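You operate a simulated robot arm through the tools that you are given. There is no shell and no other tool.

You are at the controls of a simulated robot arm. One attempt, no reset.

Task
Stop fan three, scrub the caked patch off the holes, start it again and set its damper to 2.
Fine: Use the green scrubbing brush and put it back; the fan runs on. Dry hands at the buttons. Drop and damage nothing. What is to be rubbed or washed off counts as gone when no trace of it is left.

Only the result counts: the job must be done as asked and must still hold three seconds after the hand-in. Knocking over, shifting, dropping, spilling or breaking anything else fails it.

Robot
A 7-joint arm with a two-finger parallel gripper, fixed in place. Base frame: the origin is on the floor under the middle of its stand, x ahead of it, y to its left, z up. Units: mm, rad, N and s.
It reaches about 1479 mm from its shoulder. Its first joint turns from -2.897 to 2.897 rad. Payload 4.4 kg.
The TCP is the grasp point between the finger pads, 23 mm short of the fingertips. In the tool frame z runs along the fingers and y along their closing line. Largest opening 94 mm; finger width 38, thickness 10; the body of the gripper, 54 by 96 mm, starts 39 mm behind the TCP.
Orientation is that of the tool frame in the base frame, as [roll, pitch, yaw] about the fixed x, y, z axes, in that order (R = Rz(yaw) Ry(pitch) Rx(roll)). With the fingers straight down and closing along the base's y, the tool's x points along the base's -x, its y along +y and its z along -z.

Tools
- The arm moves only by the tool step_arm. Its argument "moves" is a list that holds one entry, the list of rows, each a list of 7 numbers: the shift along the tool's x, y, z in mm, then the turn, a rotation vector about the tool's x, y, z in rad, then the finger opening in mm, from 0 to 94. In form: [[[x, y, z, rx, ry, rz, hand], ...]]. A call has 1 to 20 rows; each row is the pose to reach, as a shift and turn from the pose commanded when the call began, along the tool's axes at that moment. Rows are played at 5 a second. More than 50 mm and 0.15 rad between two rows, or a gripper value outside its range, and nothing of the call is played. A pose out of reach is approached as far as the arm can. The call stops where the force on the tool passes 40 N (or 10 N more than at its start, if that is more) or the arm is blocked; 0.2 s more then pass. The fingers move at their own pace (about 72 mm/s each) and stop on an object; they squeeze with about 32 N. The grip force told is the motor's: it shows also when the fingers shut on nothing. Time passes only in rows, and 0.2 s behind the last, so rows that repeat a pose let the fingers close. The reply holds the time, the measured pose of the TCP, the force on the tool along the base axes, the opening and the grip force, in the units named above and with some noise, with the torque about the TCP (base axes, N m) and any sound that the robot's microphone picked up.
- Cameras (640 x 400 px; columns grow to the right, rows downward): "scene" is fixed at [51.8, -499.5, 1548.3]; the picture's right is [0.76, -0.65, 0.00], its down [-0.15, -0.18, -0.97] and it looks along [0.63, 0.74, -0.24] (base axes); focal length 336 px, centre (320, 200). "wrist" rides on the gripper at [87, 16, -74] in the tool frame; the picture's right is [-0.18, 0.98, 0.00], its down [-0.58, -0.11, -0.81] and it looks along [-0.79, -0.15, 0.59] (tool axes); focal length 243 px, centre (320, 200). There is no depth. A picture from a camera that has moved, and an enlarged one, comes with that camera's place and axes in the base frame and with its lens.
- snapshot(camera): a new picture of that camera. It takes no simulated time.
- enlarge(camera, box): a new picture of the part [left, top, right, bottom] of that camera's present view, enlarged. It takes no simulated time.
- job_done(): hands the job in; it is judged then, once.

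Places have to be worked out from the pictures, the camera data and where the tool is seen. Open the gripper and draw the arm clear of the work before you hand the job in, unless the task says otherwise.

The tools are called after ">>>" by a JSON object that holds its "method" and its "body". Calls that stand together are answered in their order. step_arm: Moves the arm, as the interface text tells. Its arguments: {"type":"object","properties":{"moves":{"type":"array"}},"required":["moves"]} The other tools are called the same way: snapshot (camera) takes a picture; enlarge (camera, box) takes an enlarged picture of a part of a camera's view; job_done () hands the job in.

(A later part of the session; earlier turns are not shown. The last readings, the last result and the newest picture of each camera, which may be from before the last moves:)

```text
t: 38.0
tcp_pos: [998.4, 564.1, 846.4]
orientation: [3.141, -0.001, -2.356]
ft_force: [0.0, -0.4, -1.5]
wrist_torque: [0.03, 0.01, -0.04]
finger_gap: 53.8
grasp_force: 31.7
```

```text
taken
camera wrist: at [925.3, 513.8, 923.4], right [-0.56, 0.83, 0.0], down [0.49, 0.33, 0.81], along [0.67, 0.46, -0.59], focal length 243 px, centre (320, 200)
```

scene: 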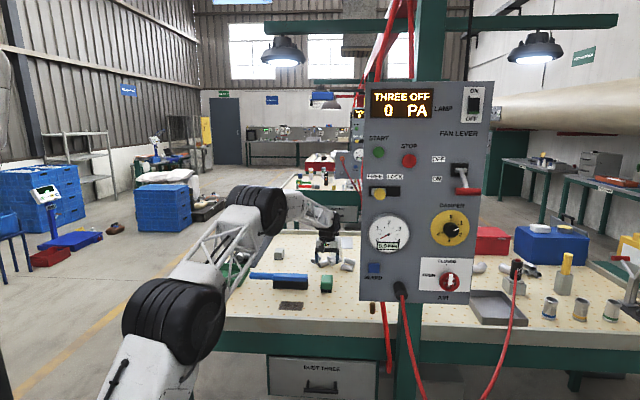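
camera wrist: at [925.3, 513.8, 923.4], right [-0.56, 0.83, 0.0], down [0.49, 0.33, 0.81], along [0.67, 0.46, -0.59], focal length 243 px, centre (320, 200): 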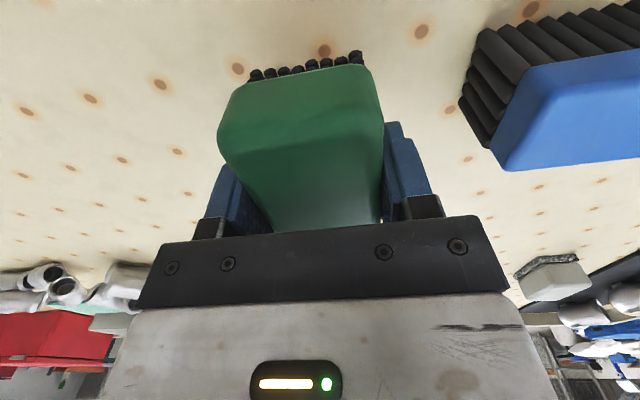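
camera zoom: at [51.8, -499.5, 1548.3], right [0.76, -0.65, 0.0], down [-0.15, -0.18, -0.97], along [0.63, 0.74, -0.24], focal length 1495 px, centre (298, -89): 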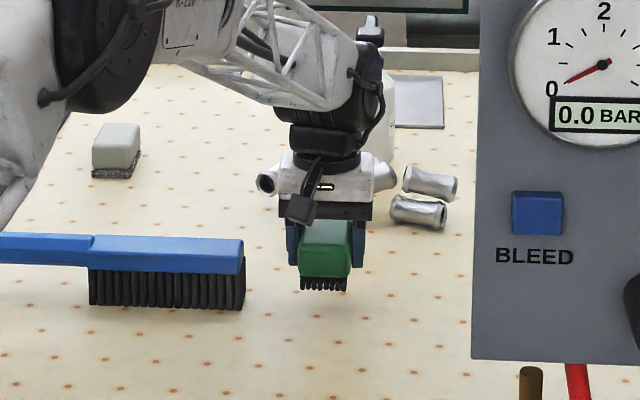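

The hover pose matches the original grasp place to a few millimetres. I correct by 2 mm and lower the brush to the table gently.

>>> {"method": "step_arm", "body": {"moves": [[[1, -2, 12, 0, 0, 0, 30], [1, -2, 22, 0, 0, 0, 30], [1, -2, 29, 0, 0, 0, 30], [1, -2, 31, 0, 0, 0, 30], [1, -2, 32, 0, 0, 0, 30], [1, -2, 33, 0, 0, 0, 30]]]}}

>>> {"method": "snapshot", "body": {"camera": "wrist"}}

```text
t: 39.4
tcp_pos: [998.6, 561.1, 814.3]
orientation: [3.141, 0.0, -2.357]
ft_force: [0.1, 0.4, -1.3]
wrist_torque: [0.02, 0.02, 0.02]
finger_gap: 53.8
grasp_force: 32.0
```

```text
taken
camera wrist: at [926.9, 512.0, 890.5], right [-0.56, 0.83, 0.0], down [0.49, 0.33, 0.81], along [0.67, 0.46, -0.59], focal length 243 px, centre (320, 200)
```

wrist: 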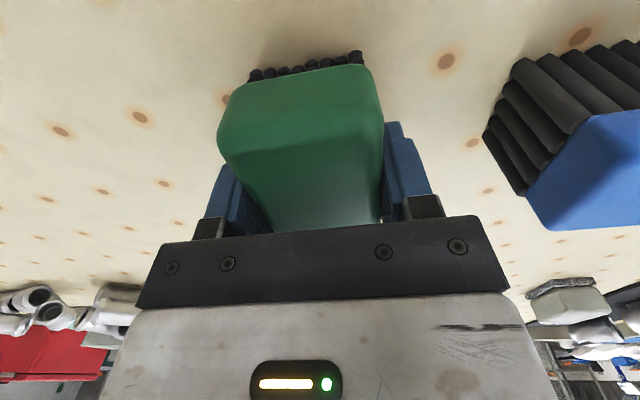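

It is 1 mm above its former height with no contact yet. I lower in half-millimetre steps until the table takes it.

>>> {"method": "step_arm", "body": {"moves": [[[0, 0, 0.5, 0, 0, 0, 30], [0, 0, 1.0, 0, 0, 0, 30], [0, 0, 1.5, 0, 0, 0, 30], [0, 0, 1.5, 0, 0, 0, 30]]]}}

```text
t: 40.4
tcp_pos: [999.3, 560.6, 814.1]
orientation: [-3.14, 0.0, -2.357]
ft_force: [0.0, 0.7, -1.2]
wrist_torque: [0.01, -0.02, -0.01]
finger_gap: 53.6
grasp_force: 32.1
```

Still no load from the table; I continue another millimetre or two.

>>> {"method": "step_arm", "body": {"moves": [[[0, 0, 0.5, 0, 0, 0, 30], [0, 0, 1.0, 0, 0, 0, 30], [0, 0, 1.0, 0, 0, 0, 30]]]}}

```text
t: 41.2
tcp_pos: [998.2, 559.6, 813.5]
orientation: [-3.139, 0.002, -2.355]
ft_force: [1.2, -0.3, 2.3]
wrist_torque: [0.07, 0.02, -0.02]
finger_gap: 53.8
grasp_force: 31.5
```

The table now carries the brush (about +3.5 N change). I open the fingers to release it.

>>> {"method": "step_arm", "body": {"moves": [[[0, 0, 0, 0, 0, 0, 58], [0, 0, 0, 0, 0, 0, 64], [0, 0, 0, 0, 0, 0, 72], [0, 0, 0, 0, 0, 0, 80], [0, 0, 0, 0, 0, 0, 80]]]}}

>>> {"method": "snapshot", "body": {"camera": "wrist"}}

```text
t: 42.4
tcp_pos: [999.0, 559.3, 811.5]
orientation: [-3.141, 0.0, -2.356]
ft_force: [0.4, 0.1, -0.4]
wrist_torque: [0.04, 0.0, -0.01]
finger_gap: 80.2
grasp_force: 0.1
```

```text
taken
camera wrist: at [925.5, 510.7, 888.1], right [-0.56, 0.83, 0.0], down [0.49, 0.33, 0.81], along [0.67, 0.46, -0.59], focal length 243 px, centre (320, 200)
```

wrist: 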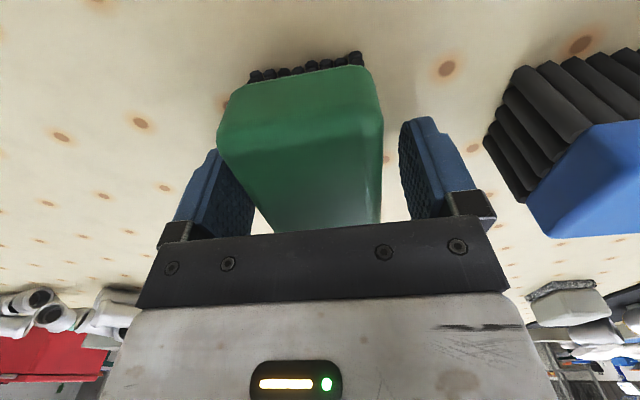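

The brush stands on the table where it was. I raise the hand straight up, clear of it, and check.

>>> {"method": "step_arm", "body": {"moves": [[[0, 0, -15, 0, 0, 0, 80], [0, 0, -40, 0, 0, 0, 80], [0, 0, -80, 0, 0, 0, 80], [0, 0, -120, 0, 0, 0, 80], [0, 0, -160, 0, 0, 0, 80], [0, 0, -200, 0, 0, 0, 80], [0, 0, -200, 0, 0, 0, 80]]]}}

>>> {"method": "enlarge", "body": {"camera": "scene", "box": [205, 220, 385, 325]}}

>>> {"method": "snapshot", "body": {"camera": "wrist"}}

```text
t: 44.0
tcp_pos: [996.8, 562.0, 1013.1]
orientation: [-3.138, 0.001, -2.355]
ft_force: [0.2, 0.4, -0.6]
wrist_torque: [0.01, 0.03, 0.01]
finger_gap: 80.1
grasp_force: 0.0
```

```text
3.56 times, centred on (295, 272) of scene
camera zoom: at [51.8, -499.5, 1548.3], right [0.76, -0.65, 0.0], down [-0.15, -0.18, -0.97], along [0.63, 0.74, -0.24], focal length 1196 px, centre (409, -58)
```

zoom: 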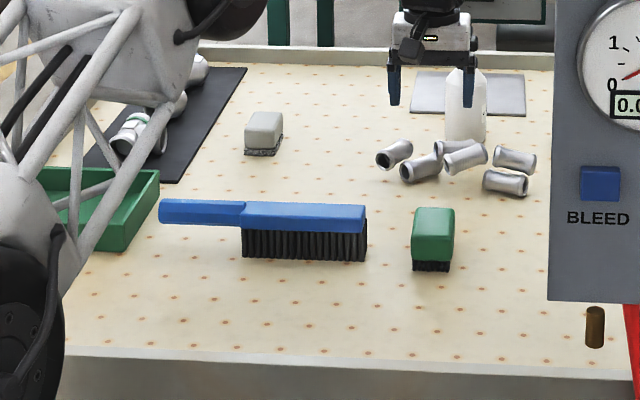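

```text
taken
camera wrist: at [923.4, 513.2, 1088.8], right [-0.56, 0.83, 0.0], down [0.49, 0.33, 0.81], along [0.67, 0.46, -0.59], focal length 243 px, centre (320, 200)
```

wrist: 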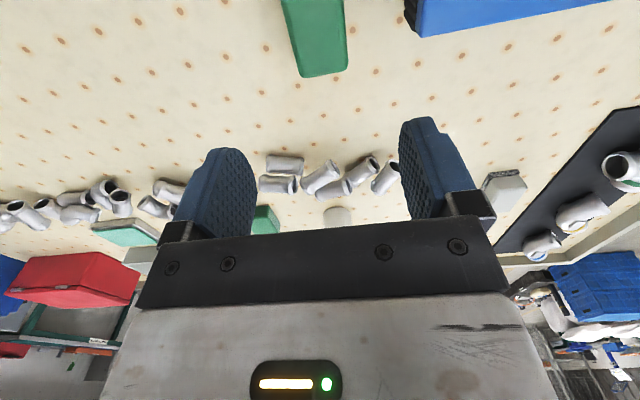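

The brush is back in its place and the table is clean. I withdraw the arm along the same safe corridor back to the front of the panel.

>>> {"method": "step_arm", "body": {"moves": [[[45, 10, 0, 0, 0, 0, 60], [90, 20, 0, 0, 0, 0, 30], [135, 30, -5, 0, 0, 0, 0], [180, 40, -15, 0, 0, 0, 0], [225, 50, -25, 0, 0, 0, 0], [270, 60, -35, 0, 0, 0, 0], [312, 65, -50, 0, 0, 0, 0], [354, 65, -70, 0, 0, 0, 0], [396, 65, -90, 0, 0, 0, 0], [438, 65, -110, 0, 0, 0, 0], [480, 65, -130, 0, 0, 0, 0], [520, 65, -150, 0, 0, 0, 0], [552, 62, -180, 0, 0, 0, 0], [580, 55, -215, 0, 0, 0, 0], [600, 45, -255, 0, 0, 0, 0], [612, 35, -298, 0, 0, 0, 0], [618, 25, -342, 0, 0, 0, 0], [620, 15, -385, 0, 0, 0, 0], [620, 10, -425, 0, 0, 0, 0], [620, 10, -425, 0, 0, 0, 0]]]}}

>>> {"method": "snapshot", "body": {"camera": "scene"}}

```text
t: 48.2
tcp_pos: [553.7, 128.0, 1433.5]
orientation: [-3.139, -0.001, -2.355]
ft_force: [0.3, 0.2, 0.0]
wrist_torque: [0.02, -0.02, 0.01]
finger_gap: 0.0
grasp_force: 31.4
```

```text
taken
```

scene: 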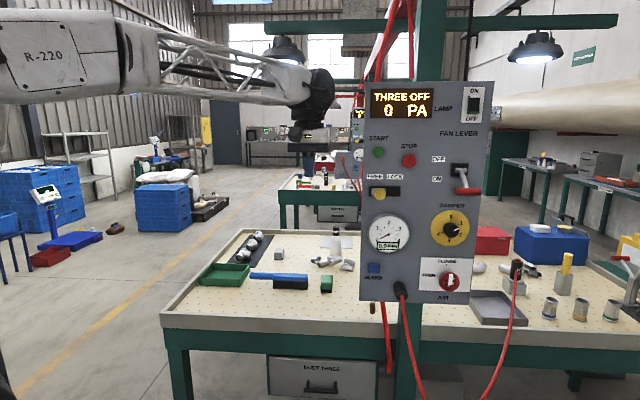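

The scene is in order and fan three is still off. I turn the hand horizontal again, fingers closed, in front of the START button (≈832, 146, 1445).

>>> {"method": "step_arm", "body": {"moves": [[[4, -15, -1, 0, -0.131, 0, 0], [8, -30, -2, 0, -0.262, 0, 0], [12, -46, -3, 0, -0.393, 0, 0], [16, -62, -4, 0, -0.524, 0, 0], [20, -78, -5, 0, -0.655, 0, 0], [24, -94, -6, 0, -0.785, 0, 0], [28, -110, -7, 0, -0.916, 0, 0], [32, -126, -8, 0, -1.047, 0, 0], [36, -142, -9, 0, -1.178, 0, 0], [40, -158, -10, 0, -1.309, 0, 0], [42, -172, -11, 0, -1.44, 0, 0], [42, -184, -11.5, 0, -1.571, 0, 0], [42, -184, -11.5, 0, -1.571, 0, 0]]]}}

>>> {"method": "snapshot", "body": {"camera": "wrist"}}

>>> {"method": "enlarge", "body": {"camera": "scene", "box": [340, 180, 520, 310]}}

```text
t: 51.0
tcp_pos: [653.1, -32.6, 1450.3]
orientation: [-0.561, 1.568, 0.224]
ft_force: [-0.2, 0.1, 0.7]
wrist_torque: [-0.01, 0.01, 0.0]
finger_gap: 0.1
grasp_force: 32.0
```

```text
taken
camera wrist: at [588.1, -72.6, 1365.0], right [-0.7, 0.69, 0.18], down [-0.49, -0.65, 0.58], along [0.52, 0.31, 0.79], focal length 243 px, centre (320, 200)
```

wrist: 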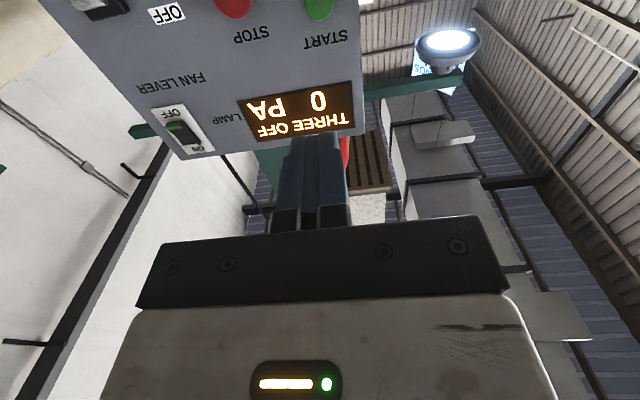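

```text
3.08 times, centred on (430, 245) of scene
camera zoom: at [51.8, -499.5, 1548.3], right [0.76, -0.65, 0.0], down [-0.15, -0.18, -0.97], along [0.63, 0.74, -0.24], focal length 1035 px, centre (-18, 62)
```

zoom: 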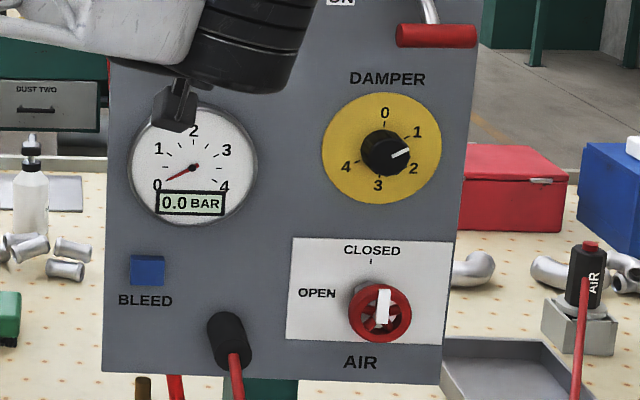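

START lies straight ahead in column. I advance to about 35 mm short of it and look.

>>> {"method": "step_arm", "body": {"moves": [[[2, 0, 35, 0, 0, 0, 0], [2, 0, 70, 0, 0, 0, 0], [2, 0, 105, 0, 0, 0, 0], [2, 0, 140, 0, 0, 0, 0], [2, 0, 170, 0, 0, 0, 0], [2, 0, 190, 0, 0, 0, 0], [2, 0, 205, 0, 0, 0, 0], [2, 0, 205, 0, 0, 0, 0]]]}}

>>> {"method": "snapshot", "body": {"camera": "wrist"}}

```text
t: 52.8
tcp_pos: [800.2, 113.6, 1447.7]
orientation: [-1.034, 1.57, -0.249]
ft_force: [-0.3, -0.1, 1.0]
wrist_torque: [0.0, -0.01, -0.01]
finger_gap: 0.0
grasp_force: 32.3
```

```text
taken
camera wrist: at [735.4, 72.9, 1362.0], right [-0.7, 0.69, 0.18], down [-0.49, -0.65, 0.58], along [0.52, 0.31, 0.79], focal length 243 px, centre (320, 200)
```

wrist: 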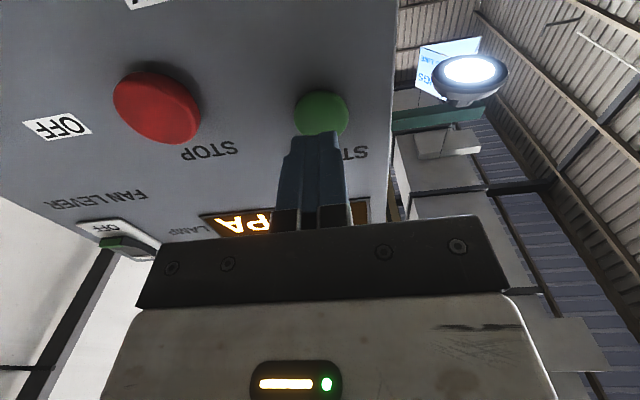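

The fingertips are right behind START, perhaps 5 mm high. I correct that and press in small steps.

>>> {"method": "step_arm", "body": {"moves": [[[5, 0, 6, 0, 0, 0, 0], [5, 0, 12, 0, 0, 0, 0], [5, 0, 15, 0, 0, 0, 0], [5, 0, 18, 0, 0, 0, 0], [5, 0, 21, 0, 0, 0, 0], [5, 0, 24, 0, 0, 0, 0]]]}}

>>> {"method": "enlarge", "body": {"camera": "scene", "box": [340, 70, 520, 190]}}

```text
t: 54.2
tcp_pos: [816.7, 130.1, 1442.6]
orientation: [-1.047, 1.57, -0.261]
ft_force: [0.6, 0.1, -0.1]
wrist_torque: [0.02, 0.03, -0.03]
finger_gap: 0.0
grasp_force: 32.4
```

```text
3.33 times, centred on (430, 130) of scene
camera zoom: at [51.8, -499.5, 1548.3], right [0.76, -0.65, 0.0], down [-0.15, -0.18, -0.97], along [0.63, 0.74, -0.24], focal length 1121 px, centre (-47, 433)
```

zoom: 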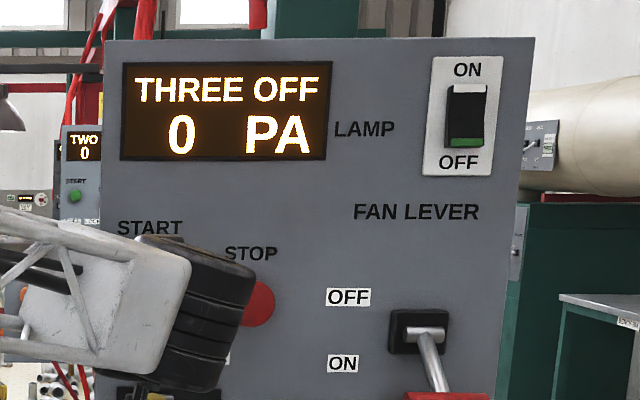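

No contact yet; START protrudes less than STOP. I go on in 2–3 mm steps.

>>> {"method": "step_arm", "body": {"moves": [[[0, 0, 3, 0, 0, 0, 0], [0, 0, 6, 0, 0, 0, 0], [0, 0, 8, 0, 0, 0, 0]]]}}

>>> {"method": "snapshot", "body": {"camera": "wrist"}}

>>> {"method": "enlarge", "body": {"camera": "scene", "box": [340, 70, 520, 190]}}

```text
t: 55.0
tcp_pos: [819.9, 137.4, 1443.4]
orientation: [-1.027, 1.569, -0.241]
ft_force: [-1.2, -2.4, -0.4]
wrist_torque: [-0.02, 0.0, 0.0]
finger_gap: 0.1
grasp_force: 32.4
heard: click
```

```text
taken
camera wrist: at [756.9, 95.5, 1357.9], right [-0.7, 0.7, 0.18], down [-0.49, -0.65, 0.58], along [0.52, 0.31, 0.79], focal length 243 px, centre (320, 200)
```

wrist: 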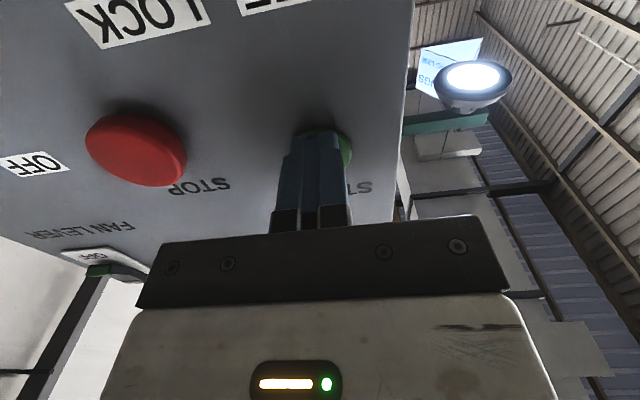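

```text
3.33 times, centred on (430, 130) of scene
camera zoom: at [51.8, -499.5, 1548.3], right [0.76, -0.65, 0.0], down [-0.15, -0.18, -0.97], along [0.63, 0.74, -0.24], focal length 1121 px, centre (-47, 433)
```

zoom: 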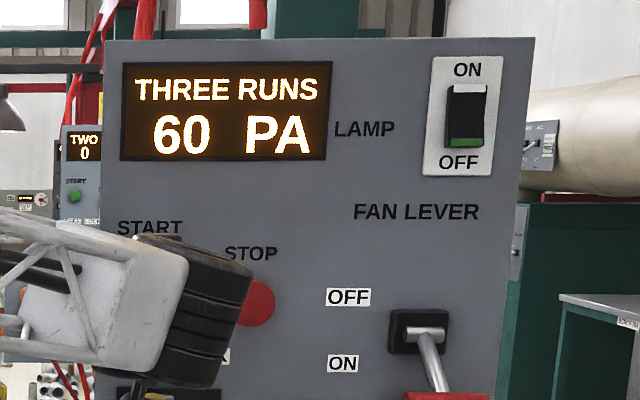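

Click heard and the display reads THREE RUNS, 60 PA. I withdraw from the button and check that the fan keeps running.

>>> {"method": "step_arm", "body": {"moves": [[[0, 0, -10, 0, 0, 0, 0], [0, 0, -40, 0, 0, 0, 0], [0, 0, -80, 0, 0, 0, 0], [0, 0, -120, 0, 0, 0, 0], [0, 0, -160, 0, 0, 0, 0], [0, 0, -190, 0, 0, 0, 0], [0, 0, -190, 0, 0, 0, 0]]]}}

>>> {"method": "enlarge", "body": {"camera": "scene", "box": [340, 70, 520, 190]}}

>>> {"method": "enlarge", "body": {"camera": "scene", "box": [420, 195, 480, 250]}}

>>> {"method": "enlarge", "body": {"camera": "scene", "box": [340, 155, 500, 265]}}

```text
t: 56.6
tcp_pos: [686.5, 3.7, 1444.1]
orientation: [-0.828, 1.57, -0.043]
ft_force: [-0.9, 0.2, -0.2]
wrist_torque: [0.0, -0.01, 0.03]
finger_gap: 0.1
grasp_force: 32.2
```

```text
3.33 times, centred on (430, 130) of scene
camera zoom: at [51.8, -499.5, 1548.3], right [0.76, -0.65, 0.0], down [-0.15, -0.18, -0.97], along [0.63, 0.74, -0.24], focal length 1121 px, centre (-47, 433)
```

zoom: 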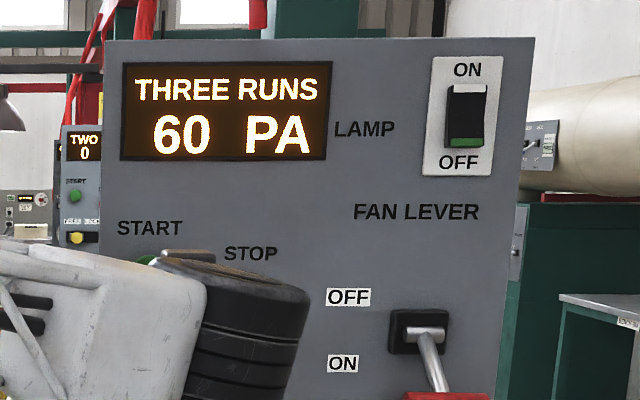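

```text
7.27 times, centred on (450, 222) of scene
camera zoom: at [51.8, -499.5, 1548.3], right [0.76, -0.65, 0.0], down [-0.15, -0.18, -0.97], along [0.63, 0.74, -0.24], focal length 2446 px, centre (-626, 36)
```

zoom: 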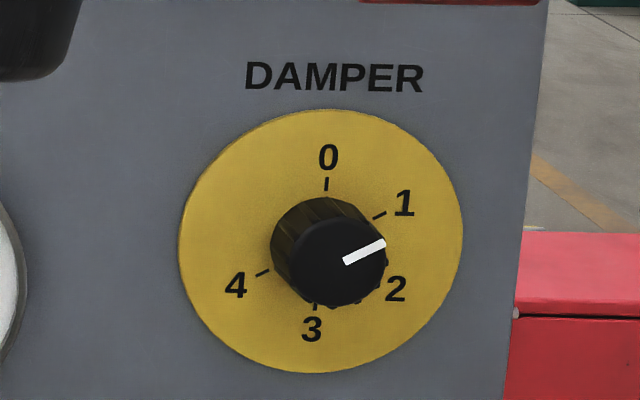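

```text
3.64 times, centred on (420, 210) of scene
camera zoom: at [51.8, -499.5, 1548.3], right [0.76, -0.65, 0.0], down [-0.15, -0.18, -0.97], along [0.63, 0.74, -0.24], focal length 1223 px, centre (-44, 164)
```

zoom: 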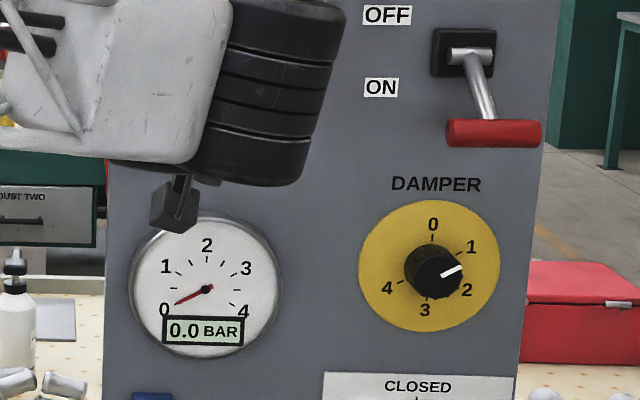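

The fan keeps running after release. The damper pointer stands at 1 (about 60° from 0, marks 60° apart), so it must turn 60° clockwise to 2. I move in front of the damper (≈ P 716, z 1213), open the fingers and pre-rotate the hand by -30°.

>>> {"method": "step_arm", "body": {"moves": [[[26, -26, -5, 0, 0, -0.058, 20], [52, -52, -10, 0, 0, -0.116, 40], [78, -78, -15, 0, 0, -0.175, 60], [104, -104, -20, 0, 0, -0.233, 70], [130, -130, -25, 0, 0, -0.291, 70], [156, -156, -30, 0, 0, -0.349, 70], [182, -182, -35, 0, 0, -0.407, 70], [208, -208, -38, 0, 0, -0.466, 70], [231, -233, -38, 0, 0, -0.524, 70], [231, -233, -38, 0, 0, -0.524, 70]]]}}

>>> {"method": "snapshot", "body": {"camera": "wrist"}}

>>> {"method": "snapshot", "body": {"camera": "scene"}}

```text
t: 58.8
tcp_pos: [824.3, -190.1, 1212.4]
orientation: [-1.568, 1.045, -0.786]
ft_force: [0.0, -0.2, 0.5]
wrist_torque: [0.0, 0.01, -0.02]
finger_gap: 70.0
grasp_force: 0.1
```

```text
taken
camera wrist: at [792.5, -263.4, 1131.4], right [-0.67, 0.67, -0.33], down [-0.71, -0.43, 0.56], along [0.23, 0.61, 0.76], focal length 243 px, centre (320, 200)
```

wrist: 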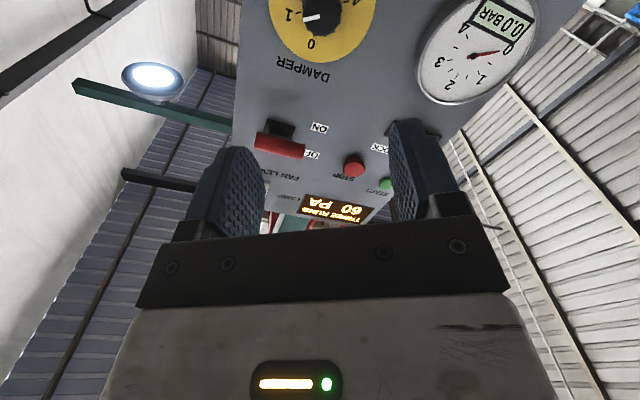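

```text
taken
```

scene: 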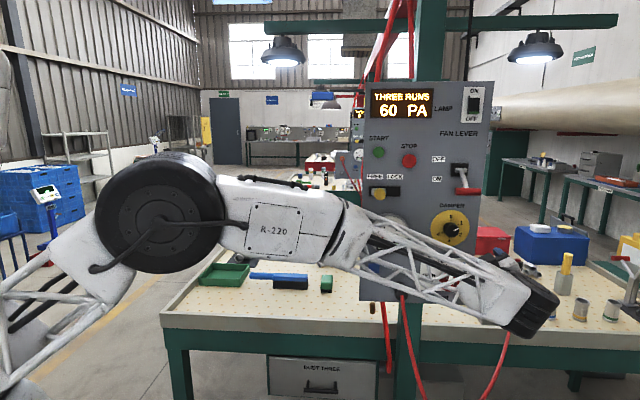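

The hand is in front of the damper, lined up with the knob by about 5 mm. I approach to about 60 mm short of it and check alignment.

>>> {"method": "step_arm", "body": {"moves": [[[0, 0, 35, 0, 0, 0, 70], [0, 0, 70, 0, 0, 0, 70], [0, 0, 105, 0, 0, 0, 70], [0, 0, 135, 0, 0, 0, 70], [0, 0, 155, 0, 0, 0, 70], [0, 0, 155, 0, 0, 0, 70]]]}}

>>> {"method": "snapshot", "body": {"camera": "wrist"}}

>>> {"method": "enlarge", "body": {"camera": "scene", "box": [390, 160, 530, 260]}}

```text
t: 60.2
tcp_pos: [933.1, -78.9, 1209.7]
orientation: [-1.567, 1.046, -0.785]
ft_force: [0.1, 0.0, 0.7]
wrist_torque: [0.02, 0.02, -0.01]
finger_gap: 70.2
grasp_force: 0.1
```

```text
taken
camera wrist: at [900.6, -151.3, 1128.8], right [-0.67, 0.67, -0.33], down [-0.71, -0.43, 0.56], along [0.23, 0.61, 0.76], focal length 243 px, centre (320, 200)
```

wrist: 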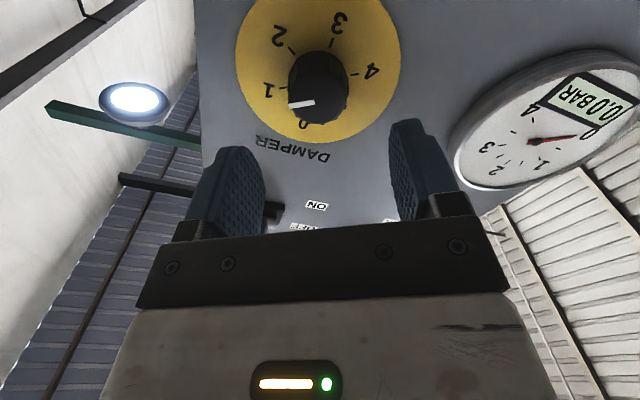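

```text
4.00 times, centred on (460, 210) of scene
camera zoom: at [51.8, -499.5, 1548.3], right [0.76, -0.65, 0.0], down [-0.15, -0.18, -0.97], along [0.63, 0.74, -0.24], focal length 1345 px, centre (-240, 160)
```

zoom: 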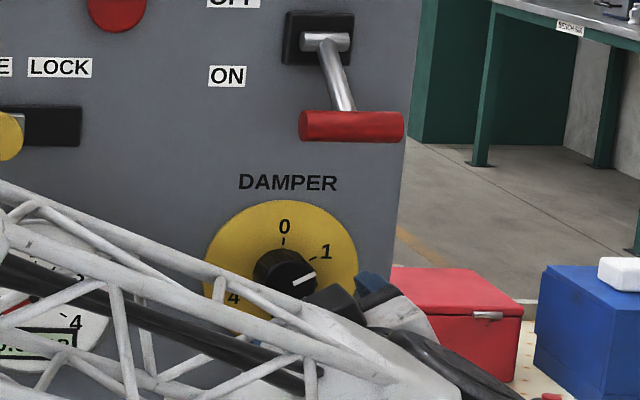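

I enlarge the wrist view to judge how the knob lies relative to the finger axis.

>>> {"method": "enlarge", "body": {"camera": "wrist", "box": [220, 0, 420, 150]}}

```text
2.67 times, centred on (320, 75) of wrist
camera zoom: at [900.6, -151.3, 1128.8], right [-0.67, 0.67, -0.33], down [-0.71, -0.43, 0.56], along [0.23, 0.61, 0.76], focal length 647 px, centre (320, 533)
```

zoom: 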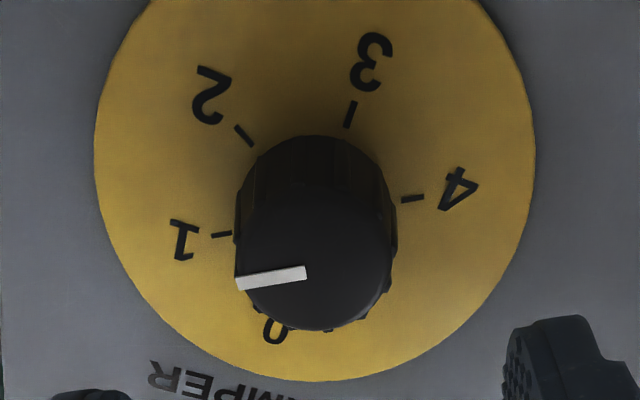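

The knob appears about 5 mm off toward the "up" side of the finger axis. I shift by 5 mm and go 45 mm closer, still short of the knob.

>>> {"method": "step_arm", "body": {"moves": [[[-2, 0, 12, 0, 0, 0, 70], [-4, 0, 24, 0, 0, 0, 70], [-5, 0, 35, 0, 0, 0, 70], [-5, 0, 45, 0, 0, 0, 70], [-5, 0, 45, 0, 0, 0, 70]]]}}

>>> {"method": "enlarge", "body": {"camera": "wrist", "box": [180, 30, 460, 220]}}

>>> {"method": "enlarge", "body": {"camera": "scene", "box": [390, 160, 530, 260]}}

```text
t: 61.4
tcp_pos: [964.3, -45.0, 1216.5]
orientation: [-1.569, 1.044, -0.786]
ft_force: [0.0, -0.3, 1.0]
wrist_torque: [-0.02, -0.02, 0.03]
finger_gap: 69.9
grasp_force: 0.1
```

```text
2.11 times, centred on (320, 125) of wrist
camera zoom: at [931.9, -117.9, 1134.3], right [-0.67, 0.67, -0.33], down [-0.71, -0.43, 0.56], along [0.23, 0.61, 0.76], focal length 511 px, centre (320, 358)
```

zoom: 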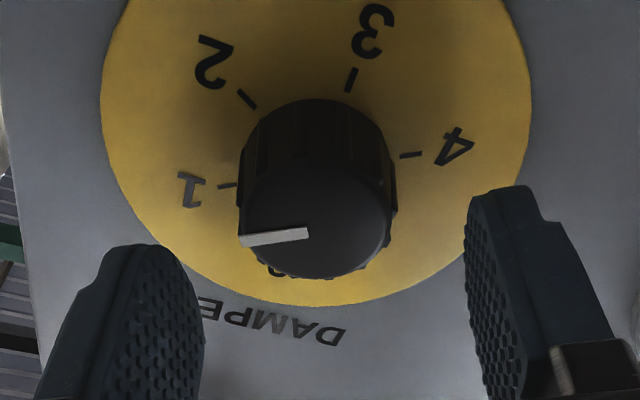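

```text
4.00 times, centred on (460, 210) of scene
camera zoom: at [51.8, -499.5, 1548.3], right [0.76, -0.65, 0.0], down [-0.15, -0.18, -0.97], along [0.63, 0.74, -0.24], focal length 1345 px, centre (-240, 160)
```

zoom: 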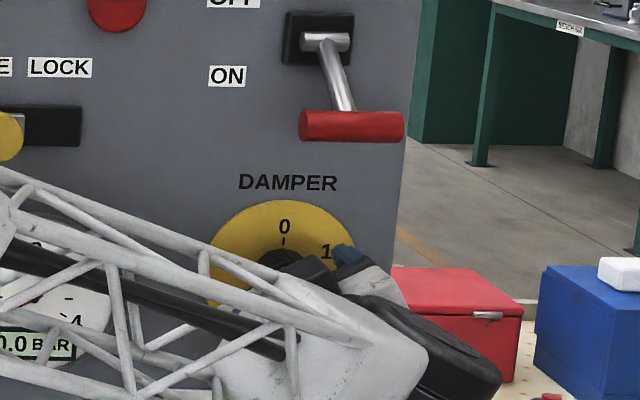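

The estimates now agree: the dial plate is at n≈712, the knob sticks out about 24 mm, and I am centred to about 2 mm. I advance 33 mm so the fingers straddle the knob, leaving about 6 mm to the plate.

>>> {"method": "step_arm", "body": {"moves": [[[-2, 0, 8, 0, 0, 0, 70], [-2, 0, 16, 0, 0, 0, 70], [-2, 0, 23, 0, 0, 0, 70], [-2, 0, 29, 0, 0, 0, 70], [-2, 0, 33, 0, 0, 0, 70], [-2, 0, 33, 0, 0, 0, 70]]]}}

>>> {"method": "enlarge", "body": {"camera": "wrist", "box": [180, 60, 460, 250]}}

```text
t: 62.8
tcp_pos: [986.8, -24.2, 1217.9]
orientation: [-1.569, 1.045, -0.785]
ft_force: [0.4, -0.2, -0.3]
wrist_torque: [-0.02, 0.01, -0.01]
finger_gap: 69.8
grasp_force: 0.1
```

```text
2.11 times, centred on (320, 155) of wrist
camera zoom: at [954.6, -96.2, 1136.4], right [-0.67, 0.67, -0.33], down [-0.71, -0.43, 0.56], along [0.23, 0.61, 0.76], focal length 511 px, centre (320, 295)
```

zoom: 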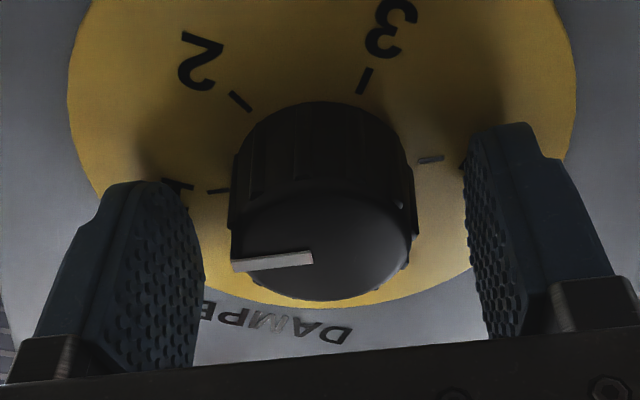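

The knob sits between the fingers, about centred. I close on it gently and check the gap and forces.

>>> {"method": "step_arm", "body": {"moves": [[[-1, 1, 0, 0, 0, 0, 60], [-1, 1, 0, 0, 0, 0, 48], [-1, 1, 0, 0, 0, 0, 36], [-1, 1, 0, 0, 0, 0, 30], [-1, 1, 0, 0, 0, 0, 30]]]}}

>>> {"method": "enlarge", "body": {"camera": "wrist", "box": [180, 60, 460, 250]}}

```text
t: 64.0
tcp_pos: [986.1, -21.8, 1219.7]
orientation: [-1.569, 1.047, -0.784]
ft_force: [23.2, -8.0, 9.4]
wrist_torque: [-0.04, -0.09, -0.62]
finger_gap: 43.4
grasp_force: 44.9
```

```text
2.11 times, centred on (320, 155) of wrist
camera zoom: at [954.0, -94.6, 1137.1], right [-0.67, 0.67, -0.33], down [-0.71, -0.43, 0.56], along [0.23, 0.61, 0.76], focal length 511 px, centre (320, 295)
```

zoom: 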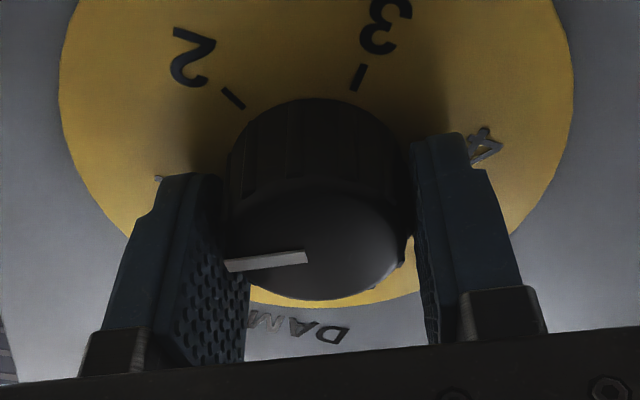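

The fingers closed at 43.4 mm but there is a side force of about 24 N along the closing line, so I am a little off-centre. I shift back 1.5 mm to relieve it.

>>> {"method": "step_arm", "body": {"moves": [[[0, -0.5, 0, 0, 0, 0, 30], [0, -1, 0, 0, 0, 0, 30], [0, -1.5, 0, 0, 0, 0, 30], [0, -1.5, 0, 0, 0, 0, 30]]]}}

```text
t: 64.8
tcp_pos: [985.3, -21.5, 1219.0]
orientation: [-1.571, 1.045, -0.784]
ft_force: [-21.4, -6.4, 2.7]
wrist_torque: [-0.19, 0.23, 0.49]
finger_gap: 43.7
grasp_force: 45.4
stopped in row 4: the force on the tool passed its limit at 43 N (the readings are from after the stop); the commanded pose is now the measured one
```

The contact is stiff and the call stopped on force. I hold still one moment to read the settled force.

>>> {"method": "step_arm", "body": {"moves": [[[0, 0, 0, 0, 0, 0, 38], [0, 0, 0, 0, 0, 0, 38]]]}}

>>> {"method": "enlarge", "body": {"camera": "wrist", "box": [180, 60, 460, 250]}}

```text
t: 65.4
tcp_pos: [986.4, -22.2, 1219.3]
orientation: [-1.571, 1.044, -0.783]
ft_force: [-32.3, -8.6, 2.0]
wrist_torque: [-0.09, 0.13, 0.53]
finger_gap: 43.6
grasp_force: 45.1
```

```text
2.11 times, centred on (320, 155) of wrist
camera zoom: at [954.2, -94.7, 1137.1], right [-0.67, 0.67, -0.33], down [-0.71, -0.43, 0.56], along [0.23, 0.61, 0.76], focal length 511 px, centre (320, 295)
```

zoom: 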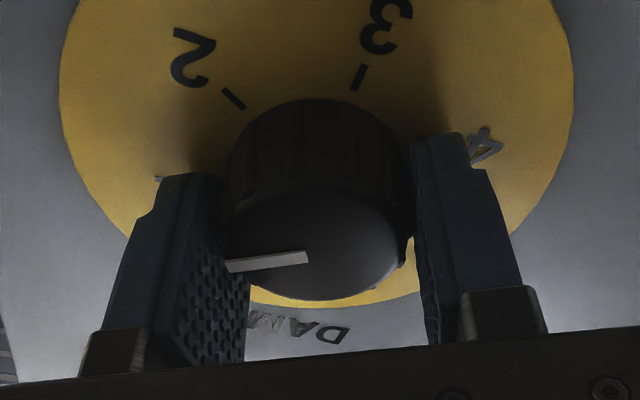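

The settled force is mostly a push back along the approach axis (about 29 N) because the stop re-based the commanded pose. I relieve it with sub-millimetre shifts: 1 mm back, 0.5 mm sideways.

>>> {"method": "step_arm", "body": {"moves": [[[-0.2, 0.2, -0.5, 0, 0, 0, 38], [-0.4, 0.5, -1.0, 0, 0, 0, 38], [-0.4, 0.5, -1.0, 0, 0, 0, 38]]]}}

```text
t: 66.2
tcp_pos: [986.6, -22.3, 1219.3]
orientation: [-1.572, 1.046, -0.782]
ft_force: [30.5, 0.7, 9.1]
wrist_torque: [0.08, -0.22, -0.53]
finger_gap: 43.7
grasp_force: 45.1
```

The contact is very stiff (roughly 50–70 N per mm), so I trim by fractions of a millimetre and try a lighter squeeze.

>>> {"method": "step_arm", "body": {"moves": [[[0, -0.15, 0.2, 0, 0, 0, 42.5], [0, -0.3, 0.42, 0, 0, 0, 42.5], [0, -0.3, 0.42, 0, 0, 0, 42.5]]]}}

```text
t: 67.0
tcp_pos: [985.2, -22.1, 1218.7]
orientation: [-1.572, 1.045, -0.782]
ft_force: [32.6, 8.2, 11.5]
wrist_torque: [0.2, -0.28, -0.18]
finger_gap: 43.7
grasp_force: 44.9
```

The force did not drop as expected; I hold still for a moment to see whether it is still settling.

>>> {"method": "step_arm", "body": {"moves": [[[0, 0, 0, 0, 0, 0, 42.5], [0, 0, 0, 0, 0, 0, 42.5], [0, 0, 0, 0, 0, 0, 42.5]]]}}

```text
t: 67.8
tcp_pos: [986.0, -21.9, 1218.5]
orientation: [-1.571, 1.045, -0.784]
ft_force: [30.2, 11.6, 15.4]
wrist_torque: [0.22, -0.29, -0.1]
finger_gap: 43.3
grasp_force: 44.4
```

I open the fingers to let all strain go, and read the free pose before gripping again.

>>> {"method": "step_arm", "body": {"moves": [[[0, 0, 0, 0, 0, 0, 48], [0, 0, 0, 0, 0, 0, 56], [0, 0, 0, 0, 0, 0, 56]]]}}

>>> {"method": "enlarge", "body": {"camera": "wrist", "box": [180, 60, 460, 250]}}

```text
t: 68.6
tcp_pos: [985.3, -22.9, 1217.4]
orientation: [-1.571, 1.047, -0.787]
ft_force: [1.3, -0.3, 0.1]
wrist_torque: [0.02, -0.02, 0.0]
finger_gap: 56.0
grasp_force: 0.1
```

```text
2.11 times, centred on (320, 155) of wrist
camera zoom: at [953.6, -95.3, 1136.5], right [-0.67, 0.67, -0.33], down [-0.71, -0.43, 0.56], along [0.23, 0.61, 0.76], focal length 511 px, centre (320, 295)
```

zoom: 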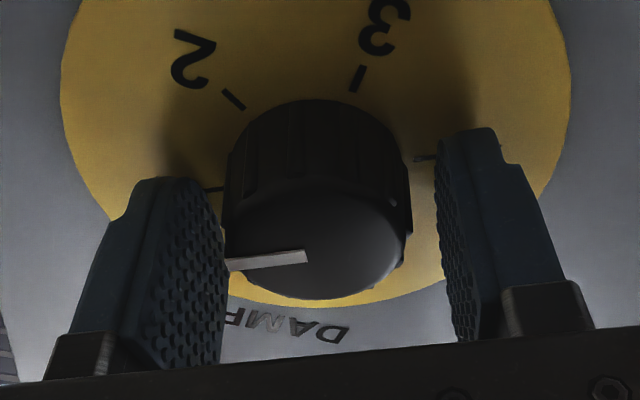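

All strain is gone and nothing moved. The picture shows the knob about 0.7 mm toward the left finger; I shift by that and close again.

>>> {"method": "step_arm", "body": {"moves": [[[0, -0.4, 0, 0, 0, 0, 52], [0, -0.7, 0, 0, 0, 0, 47], [0, -0.7, 0, 0, 0, 0, 42], [0, -0.7, 0, 0, 0, 0, 38], [0, -0.7, 0, 0, 0, 0, 38]]]}}

```text
t: 69.8
tcp_pos: [985.9, -22.6, 1218.4]
orientation: [-1.571, 1.047, -0.784]
ft_force: [-6.9, 4.0, -2.1]
wrist_torque: [0.01, -0.01, 0.25]
finger_gap: 43.7
grasp_force: 44.9
```

Now the side force is only about 8 N with a firm grip. I turn the knob clockwise by 0.3 rad in small steps, watching the forces.

>>> {"method": "step_arm", "body": {"moves": [[[0, 0, 0, 0, 0, 0.05, 38], [0, 0.1, 0, 0, 0, 0.1, 38], [0, 0.15, 0, 0, 0, 0.15, 38], [0, 0.2, 0, 0, 0, 0.2, 38], [0, 0.2, 0, 0, 0, 0.2, 38]]]}}

>>> {"method": "enlarge", "body": {"camera": "wrist", "box": [180, 60, 460, 250]}}

```text
t: 71.0
tcp_pos: [985.5, -22.5, 1217.7]
orientation: [-1.571, 1.25, -0.783]
ft_force: [-20.0, -6.5, -3.8]
wrist_torque: [-0.31, 0.34, 0.13]
finger_gap: 43.5
grasp_force: 45.0
```

```text
2.11 times, centred on (320, 155) of wrist
camera zoom: at [942.2, -84.0, 1132.4], right [-0.7, 0.7, -0.14], down [-0.63, -0.51, 0.59], along [0.34, 0.5, 0.8], focal length 511 px, centre (320, 295)
```

zoom: 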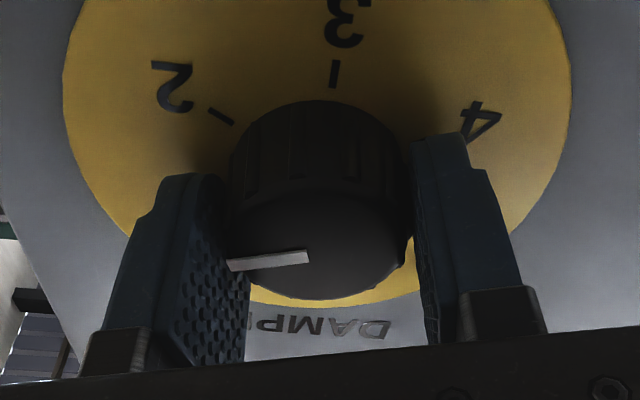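

The knob follows the hand (pointer still in the same place relative to the fingers, dial labels moving). I trim the push-back force and continue turning.

>>> {"method": "step_arm", "body": {"moves": [[[0, 0.1, -0.2, 0, 0, 0.05, 38], [0, 0.2, -0.35, 0, 0, 0.1, 38], [0, 0.25, -0.35, 0, 0, 0.15, 38], [0, 0.3, -0.35, 0, 0, 0.2, 38], [0, 0.3, -0.35, 0, 0, 0.2, 38]]]}}

```text
t: 72.1
tcp_pos: [986.6, -23.5, 1218.8]
orientation: [-1.57, 1.446, -0.788]
ft_force: [16.9, -7.7, -1.3]
wrist_torque: [-0.02, -0.03, -0.7]
finger_gap: 43.4
grasp_force: 45.1
stopped in row 5: the force on the tool passed its limit at 41 N (the readings are from after the stop); the commanded pose is now the measured one
```

Too much sideways trim. I correct 0.2 mm back and read the force before turning further.

>>> {"method": "step_arm", "body": {"moves": [[[0, -0.1, 0, 0, 0, 0, 38], [0, -0.2, 0, 0, 0, 0, 38], [0, -0.2, 0, 0, 0, 0, 38]]]}}

>>> {"method": "enlarge", "body": {"camera": "wrist", "box": [180, 60, 460, 250]}}

```text
t: 72.9
tcp_pos: [986.8, -24.8, 1218.7]
orientation: [-1.574, 1.447, -0.791]
ft_force: [24.9, -11.8, -5.6]
wrist_torque: [-0.06, -0.1, -0.66]
finger_gap: 43.5
grasp_force: 45.3
```

```text
2.11 times, centred on (320, 155) of wrist
camera zoom: at [929.9, -71.8, 1132.0], right [-0.7, 0.71, 0.06], down [-0.55, -0.59, 0.59], along [0.45, 0.38, 0.8], focal length 511 px, centre (320, 295)
```

zoom: 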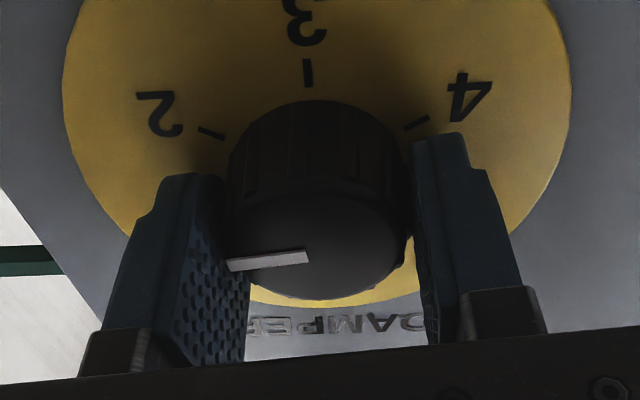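

The side force is still about -26 N along the closing line; I trim another 0.4 mm.

>>> {"method": "step_arm", "body": {"moves": [[[0, -0.2, 0, 0, 0, 0, 38], [0, -0.4, 0.1, 0, 0, 0, 38], [0, -0.4, 0.1, 0, 0, 0, 38]]]}}

```text
t: 73.7
tcp_pos: [987.0, -23.1, 1219.5]
orientation: [-1.576, 1.447, -0.792]
ft_force: [-18.8, -17.1, -13.5]
wrist_torque: [-0.59, 0.63, 0.17]
finger_gap: 43.4
grasp_force: 45.4
```

Side force is now gone; a 25 N push-back remains along the approach axis. I trim that by 0.4 mm back.

>>> {"method": "step_arm", "body": {"moves": [[[0.1, 0, -0.2, 0, 0, 0, 38], [0.2, 0, -0.4, 0, 0, 0, 38], [0.2, 0, -0.4, 0, 0, 0, 38]]]}}

```text
t: 74.5
tcp_pos: [985.8, -22.9, 1219.0]
orientation: [-1.572, 1.446, -0.791]
ft_force: [-7.3, -13.0, -17.0]
wrist_torque: [-0.4, 0.4, -0.14]
finger_gap: 43.5
grasp_force: 45.1
```

Forces are moderate now (about 14 N back, 17 N down). I trim and turn a further 0.15 rad.

>>> {"method": "step_arm", "body": {"moves": [[[0.2, 0, -0.15, 0, 0, 0, 38], [0.4, 0, -0.25, 0, 0, 0.05, 38], [0.4, 0, -0.25, 0, 0, 0.1, 38], [0.4, 0, -0.25, 0, 0, 0.15, 38], [0.4, 0, -0.25, 0, 0, 0.15, 38]]]}}

```text
t: 75.7
tcp_pos: [986.8, -23.8, 1218.6]
orientation: [1.543, 1.545, 2.331]
ft_force: [12.8, -10.1, -9.6]
wrist_torque: [0.11, -0.21, -0.23]
finger_gap: 43.2
grasp_force: 44.6
```

About 0.55 rad done, with forces around 19 N. I trim (0.2 mm sideways, 0.2 mm down) and turn another 0.15 rad.

>>> {"method": "step_arm", "body": {"moves": [[[0.1, -0.15, 0, 0, 0, 0, 38], [0.2, -0.25, 0, 0, 0, 0.05, 38], [0.2, -0.25, 0, 0, 0, 0.1, 38], [0.2, -0.25, 0, 0, 0, 0.15, 38], [0.2, -0.25, 0, 0, 0, 0.15, 38]]]}}

>>> {"method": "enlarge", "body": {"camera": "wrist", "box": [180, 60, 460, 250]}}

>>> {"method": "enlarge", "body": {"camera": "scene", "box": [340, 70, 520, 190]}}

```text
t: 76.6
tcp_pos: [987.0, -25.1, 1218.7]
orientation: [1.56, 1.445, 2.345]
ft_force: [18.0, -1.2, -1.1]
wrist_torque: [0.07, -0.13, -0.47]
finger_gap: 43.5
grasp_force: 44.9
stopped in row 4: the force on the tool passed its limit at 43 N (the readings are from after the stop); the commanded pose is now the measured one
```

```text
2.11 times, centred on (320, 155) of wrist
camera zoom: at [915.4, -57.2, 1136.0], right [-0.67, 0.67, 0.31], down [-0.44, -0.7, 0.56], along [0.59, 0.24, 0.77], focal length 511 px, centre (320, 295)
```

zoom: 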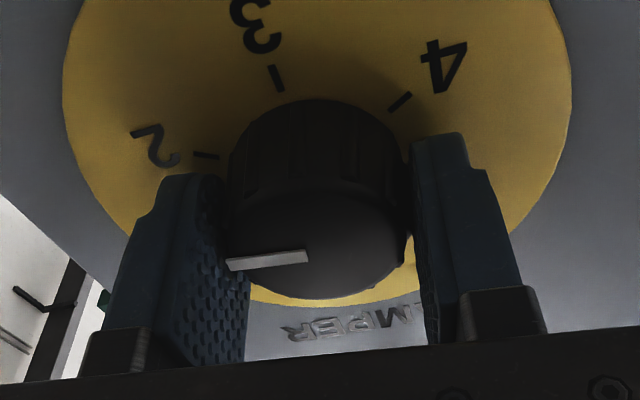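

```text
3.33 times, centred on (430, 130) of scene
camera zoom: at [51.8, -499.5, 1548.3], right [0.76, -0.65, 0.0], down [-0.15, -0.18, -0.97], along [0.63, 0.74, -0.24], focal length 1121 px, centre (-47, 433)
```

zoom: 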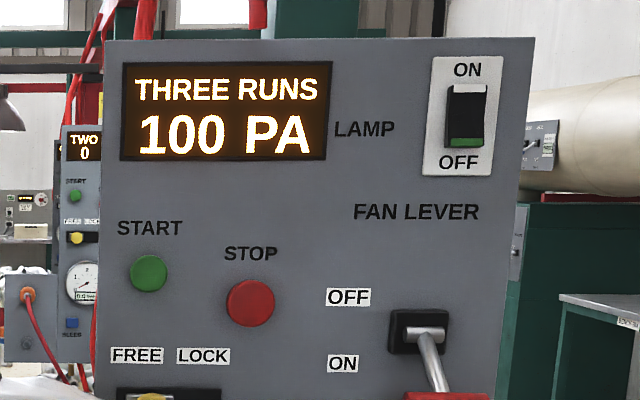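

The reading rose to 100 PA at about 0.65 rad turned, so 2 should read 120 PA. I trim the side force before continuing.

>>> {"method": "step_arm", "body": {"moves": [[[0, -0.1, 0.1, 0, 0, 0, 38], [0, -0.2, 0.2, 0, 0, 0, 38], [0, -0.2, 0.2, 0, 0, 0, 38]]]}}

```text
t: 77.4
tcp_pos: [987.4, -24.0, 1218.6]
orientation: [1.559, 1.445, 2.342]
ft_force: [15.8, -1.4, -0.7]
wrist_torque: [-0.03, -0.03, -0.41]
finger_gap: 43.1
grasp_force: 44.8
stopped in row 3: the force on the tool passed its limit at 40 N (the readings are from after the stop); the commanded pose is now the measured one
```

The re-based pose after each stop carries the sensor noise, which strains the stiff grip. I release the knob, let the arm relax, and look at the dial.

>>> {"method": "step_arm", "body": {"moves": [[[0, 0, 0, 0, 0, 0, 48], [0, 0, 0, 0, 0, 0, 56], [0, 0, 0, 0, 0, 0, 56]]]}}

>>> {"method": "enlarge", "body": {"camera": "wrist", "box": [180, 60, 460, 250]}}

>>> {"method": "enlarge", "body": {"camera": "scene", "box": [340, 70, 520, 190]}}

```text
t: 78.2
tcp_pos: [987.4, -23.8, 1219.6]
orientation: [1.56, 1.447, 2.344]
ft_force: [-0.1, -0.5, -0.1]
wrist_torque: [0.0, 0.02, 0.01]
finger_gap: 56.0
grasp_force: 0.1
```

```text
2.11 times, centred on (320, 155) of wrist
camera zoom: at [915.0, -57.3, 1136.3], right [-0.67, 0.67, 0.3], down [-0.44, -0.7, 0.56], along [0.59, 0.24, 0.77], focal length 511 px, centre (320, 295)
```

zoom: 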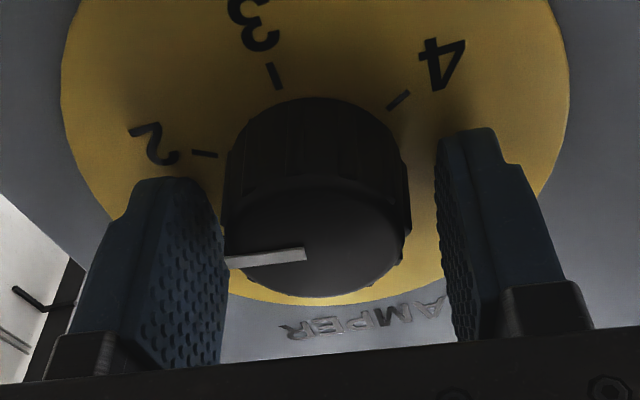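

```text
3.33 times, centred on (430, 130) of scene
camera zoom: at [51.8, -499.5, 1548.3], right [0.76, -0.65, 0.0], down [-0.15, -0.18, -0.97], along [0.63, 0.74, -0.24], focal length 1121 px, centre (-47, 433)
```

zoom: 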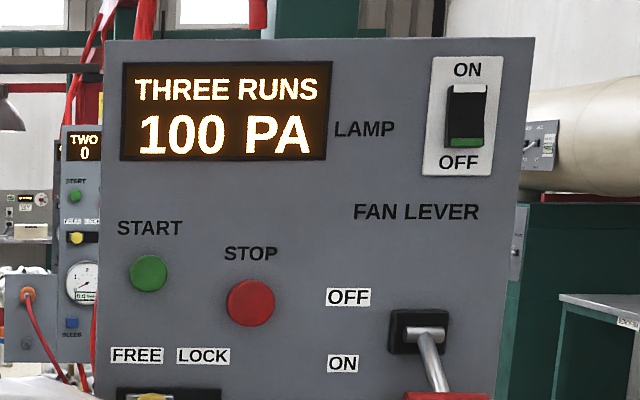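

The dial stays at the intermediate position (100 PA) and the fan runs. I recentre by 0.55 mm and grip again.

>>> {"method": "step_arm", "body": {"moves": [[[0, -0.3, 0, 0, 0, 0, 52], [0, -0.55, 0, 0, 0, 0, 47], [0, -0.55, 0, 0, 0, 0, 42], [0, -0.55, 0, 0, 0, 0, 38], [0, -0.55, 0, 0, 0, 0, 38]]]}}

```text
t: 79.4
tcp_pos: [987.2, -24.8, 1219.0]
orientation: [1.558, 1.446, 2.341]
ft_force: [-16.8, 8.4, 0.3]
wrist_torque: [0.08, 0.0, 0.48]
finger_gap: 43.4
grasp_force: 45.0
```

A side force of +18 N remains, i.e. about 0.25 mm overcorrected. I trim it and turn slowly by 0.1 rad.

>>> {"method": "step_arm", "body": {"moves": [[[0, 0.1, 0, 0, 0, 0, 38], [0, 0.22, 0, 0, 0, 0, 38], [0, 0.22, 0, 0, 0, 0.025, 38], [0, 0.22, 0, 0, 0, 0.05, 38], [0, 0.22, 0, 0, 0, 0.075, 38], [0, 0.22, 0, 0, 0, 0.1, 38], [0, 0.22, 0, 0, 0, 0.1, 38]]]}}

```text
t: 81.0
tcp_pos: [986.6, -24.7, 1218.2]
orientation: [1.571, 1.346, 2.354]
ft_force: [1.0, 7.5, -15.8]
wrist_torque: [-0.18, 0.17, 0.04]
finger_gap: 43.2
grasp_force: 45.2
```

Side force vanished; a 16 N downward one appeared, so I trim 0.3 mm along that and turn 0.1 rad more.

>>> {"method": "step_arm", "body": {"moves": [[[0.15, 0, 0, 0, 0, 0, 38], [0.3, 0, 0, 0, 0, 0, 38], [0.35, 0, 0, 0, 0, 0.025, 38], [0.4, 0, 0, 0, 0, 0.05, 38], [0.4, 0, 0, 0, 0, 0.075, 38], [0.4, 0, 0, 0, 0, 0.1, 38], [0.4, 0, 0, 0, 0, 0.1, 38]]]}}

>>> {"method": "enlarge", "body": {"camera": "scene", "box": [340, 70, 520, 190]}}

```text
t: 82.6
tcp_pos: [987.3, -25.8, 1218.6]
orientation: [1.565, 1.244, 2.349]
ft_force: [29.7, -10.0, -9.6]
wrist_torque: [-0.34, 0.18, -0.72]
finger_gap: 43.4
grasp_force: 45.0
```

```text
3.33 times, centred on (430, 130) of scene
camera zoom: at [51.8, -499.5, 1548.3], right [0.76, -0.65, 0.0], down [-0.15, -0.18, -0.97], along [0.63, 0.74, -0.24], focal length 1121 px, centre (-47, 433)
```

zoom: 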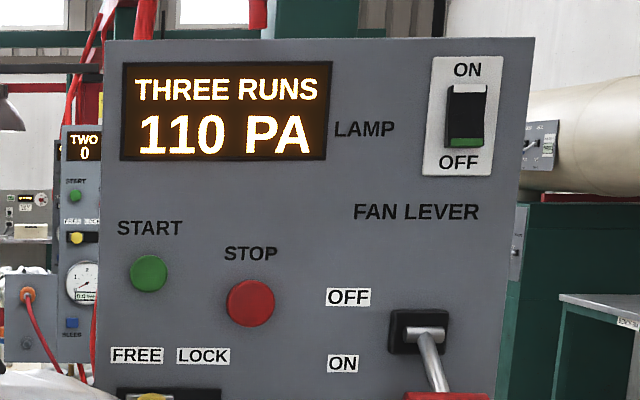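

It now shows 110 PA (about 0.85 rad turned). A side force of about -30 N has built up, so I trim it by 0.4 mm before the last bit.

>>> {"method": "step_arm", "body": {"moves": [[[0, -0.15, 0.1, 0, 0, 0, 38], [0, -0.3, 0.2, 0, 0, 0, 38], [0, -0.4, 0.2, 0, 0, 0, 38], [0, -0.4, 0.2, 0, 0, 0, 38]]]}}

```text
t: 83.4
tcp_pos: [987.6, -25.4, 1218.4]
orientation: [1.566, 1.247, 2.348]
ft_force: [24.6, -2.1, -3.0]
wrist_torque: [-0.01, -0.08, -0.66]
finger_gap: 43.4
grasp_force: 45.0
stopped in row 3: the force on the tool passed its limit at 45 N (the readings are from after the stop); the commanded pose is now the measured one
```

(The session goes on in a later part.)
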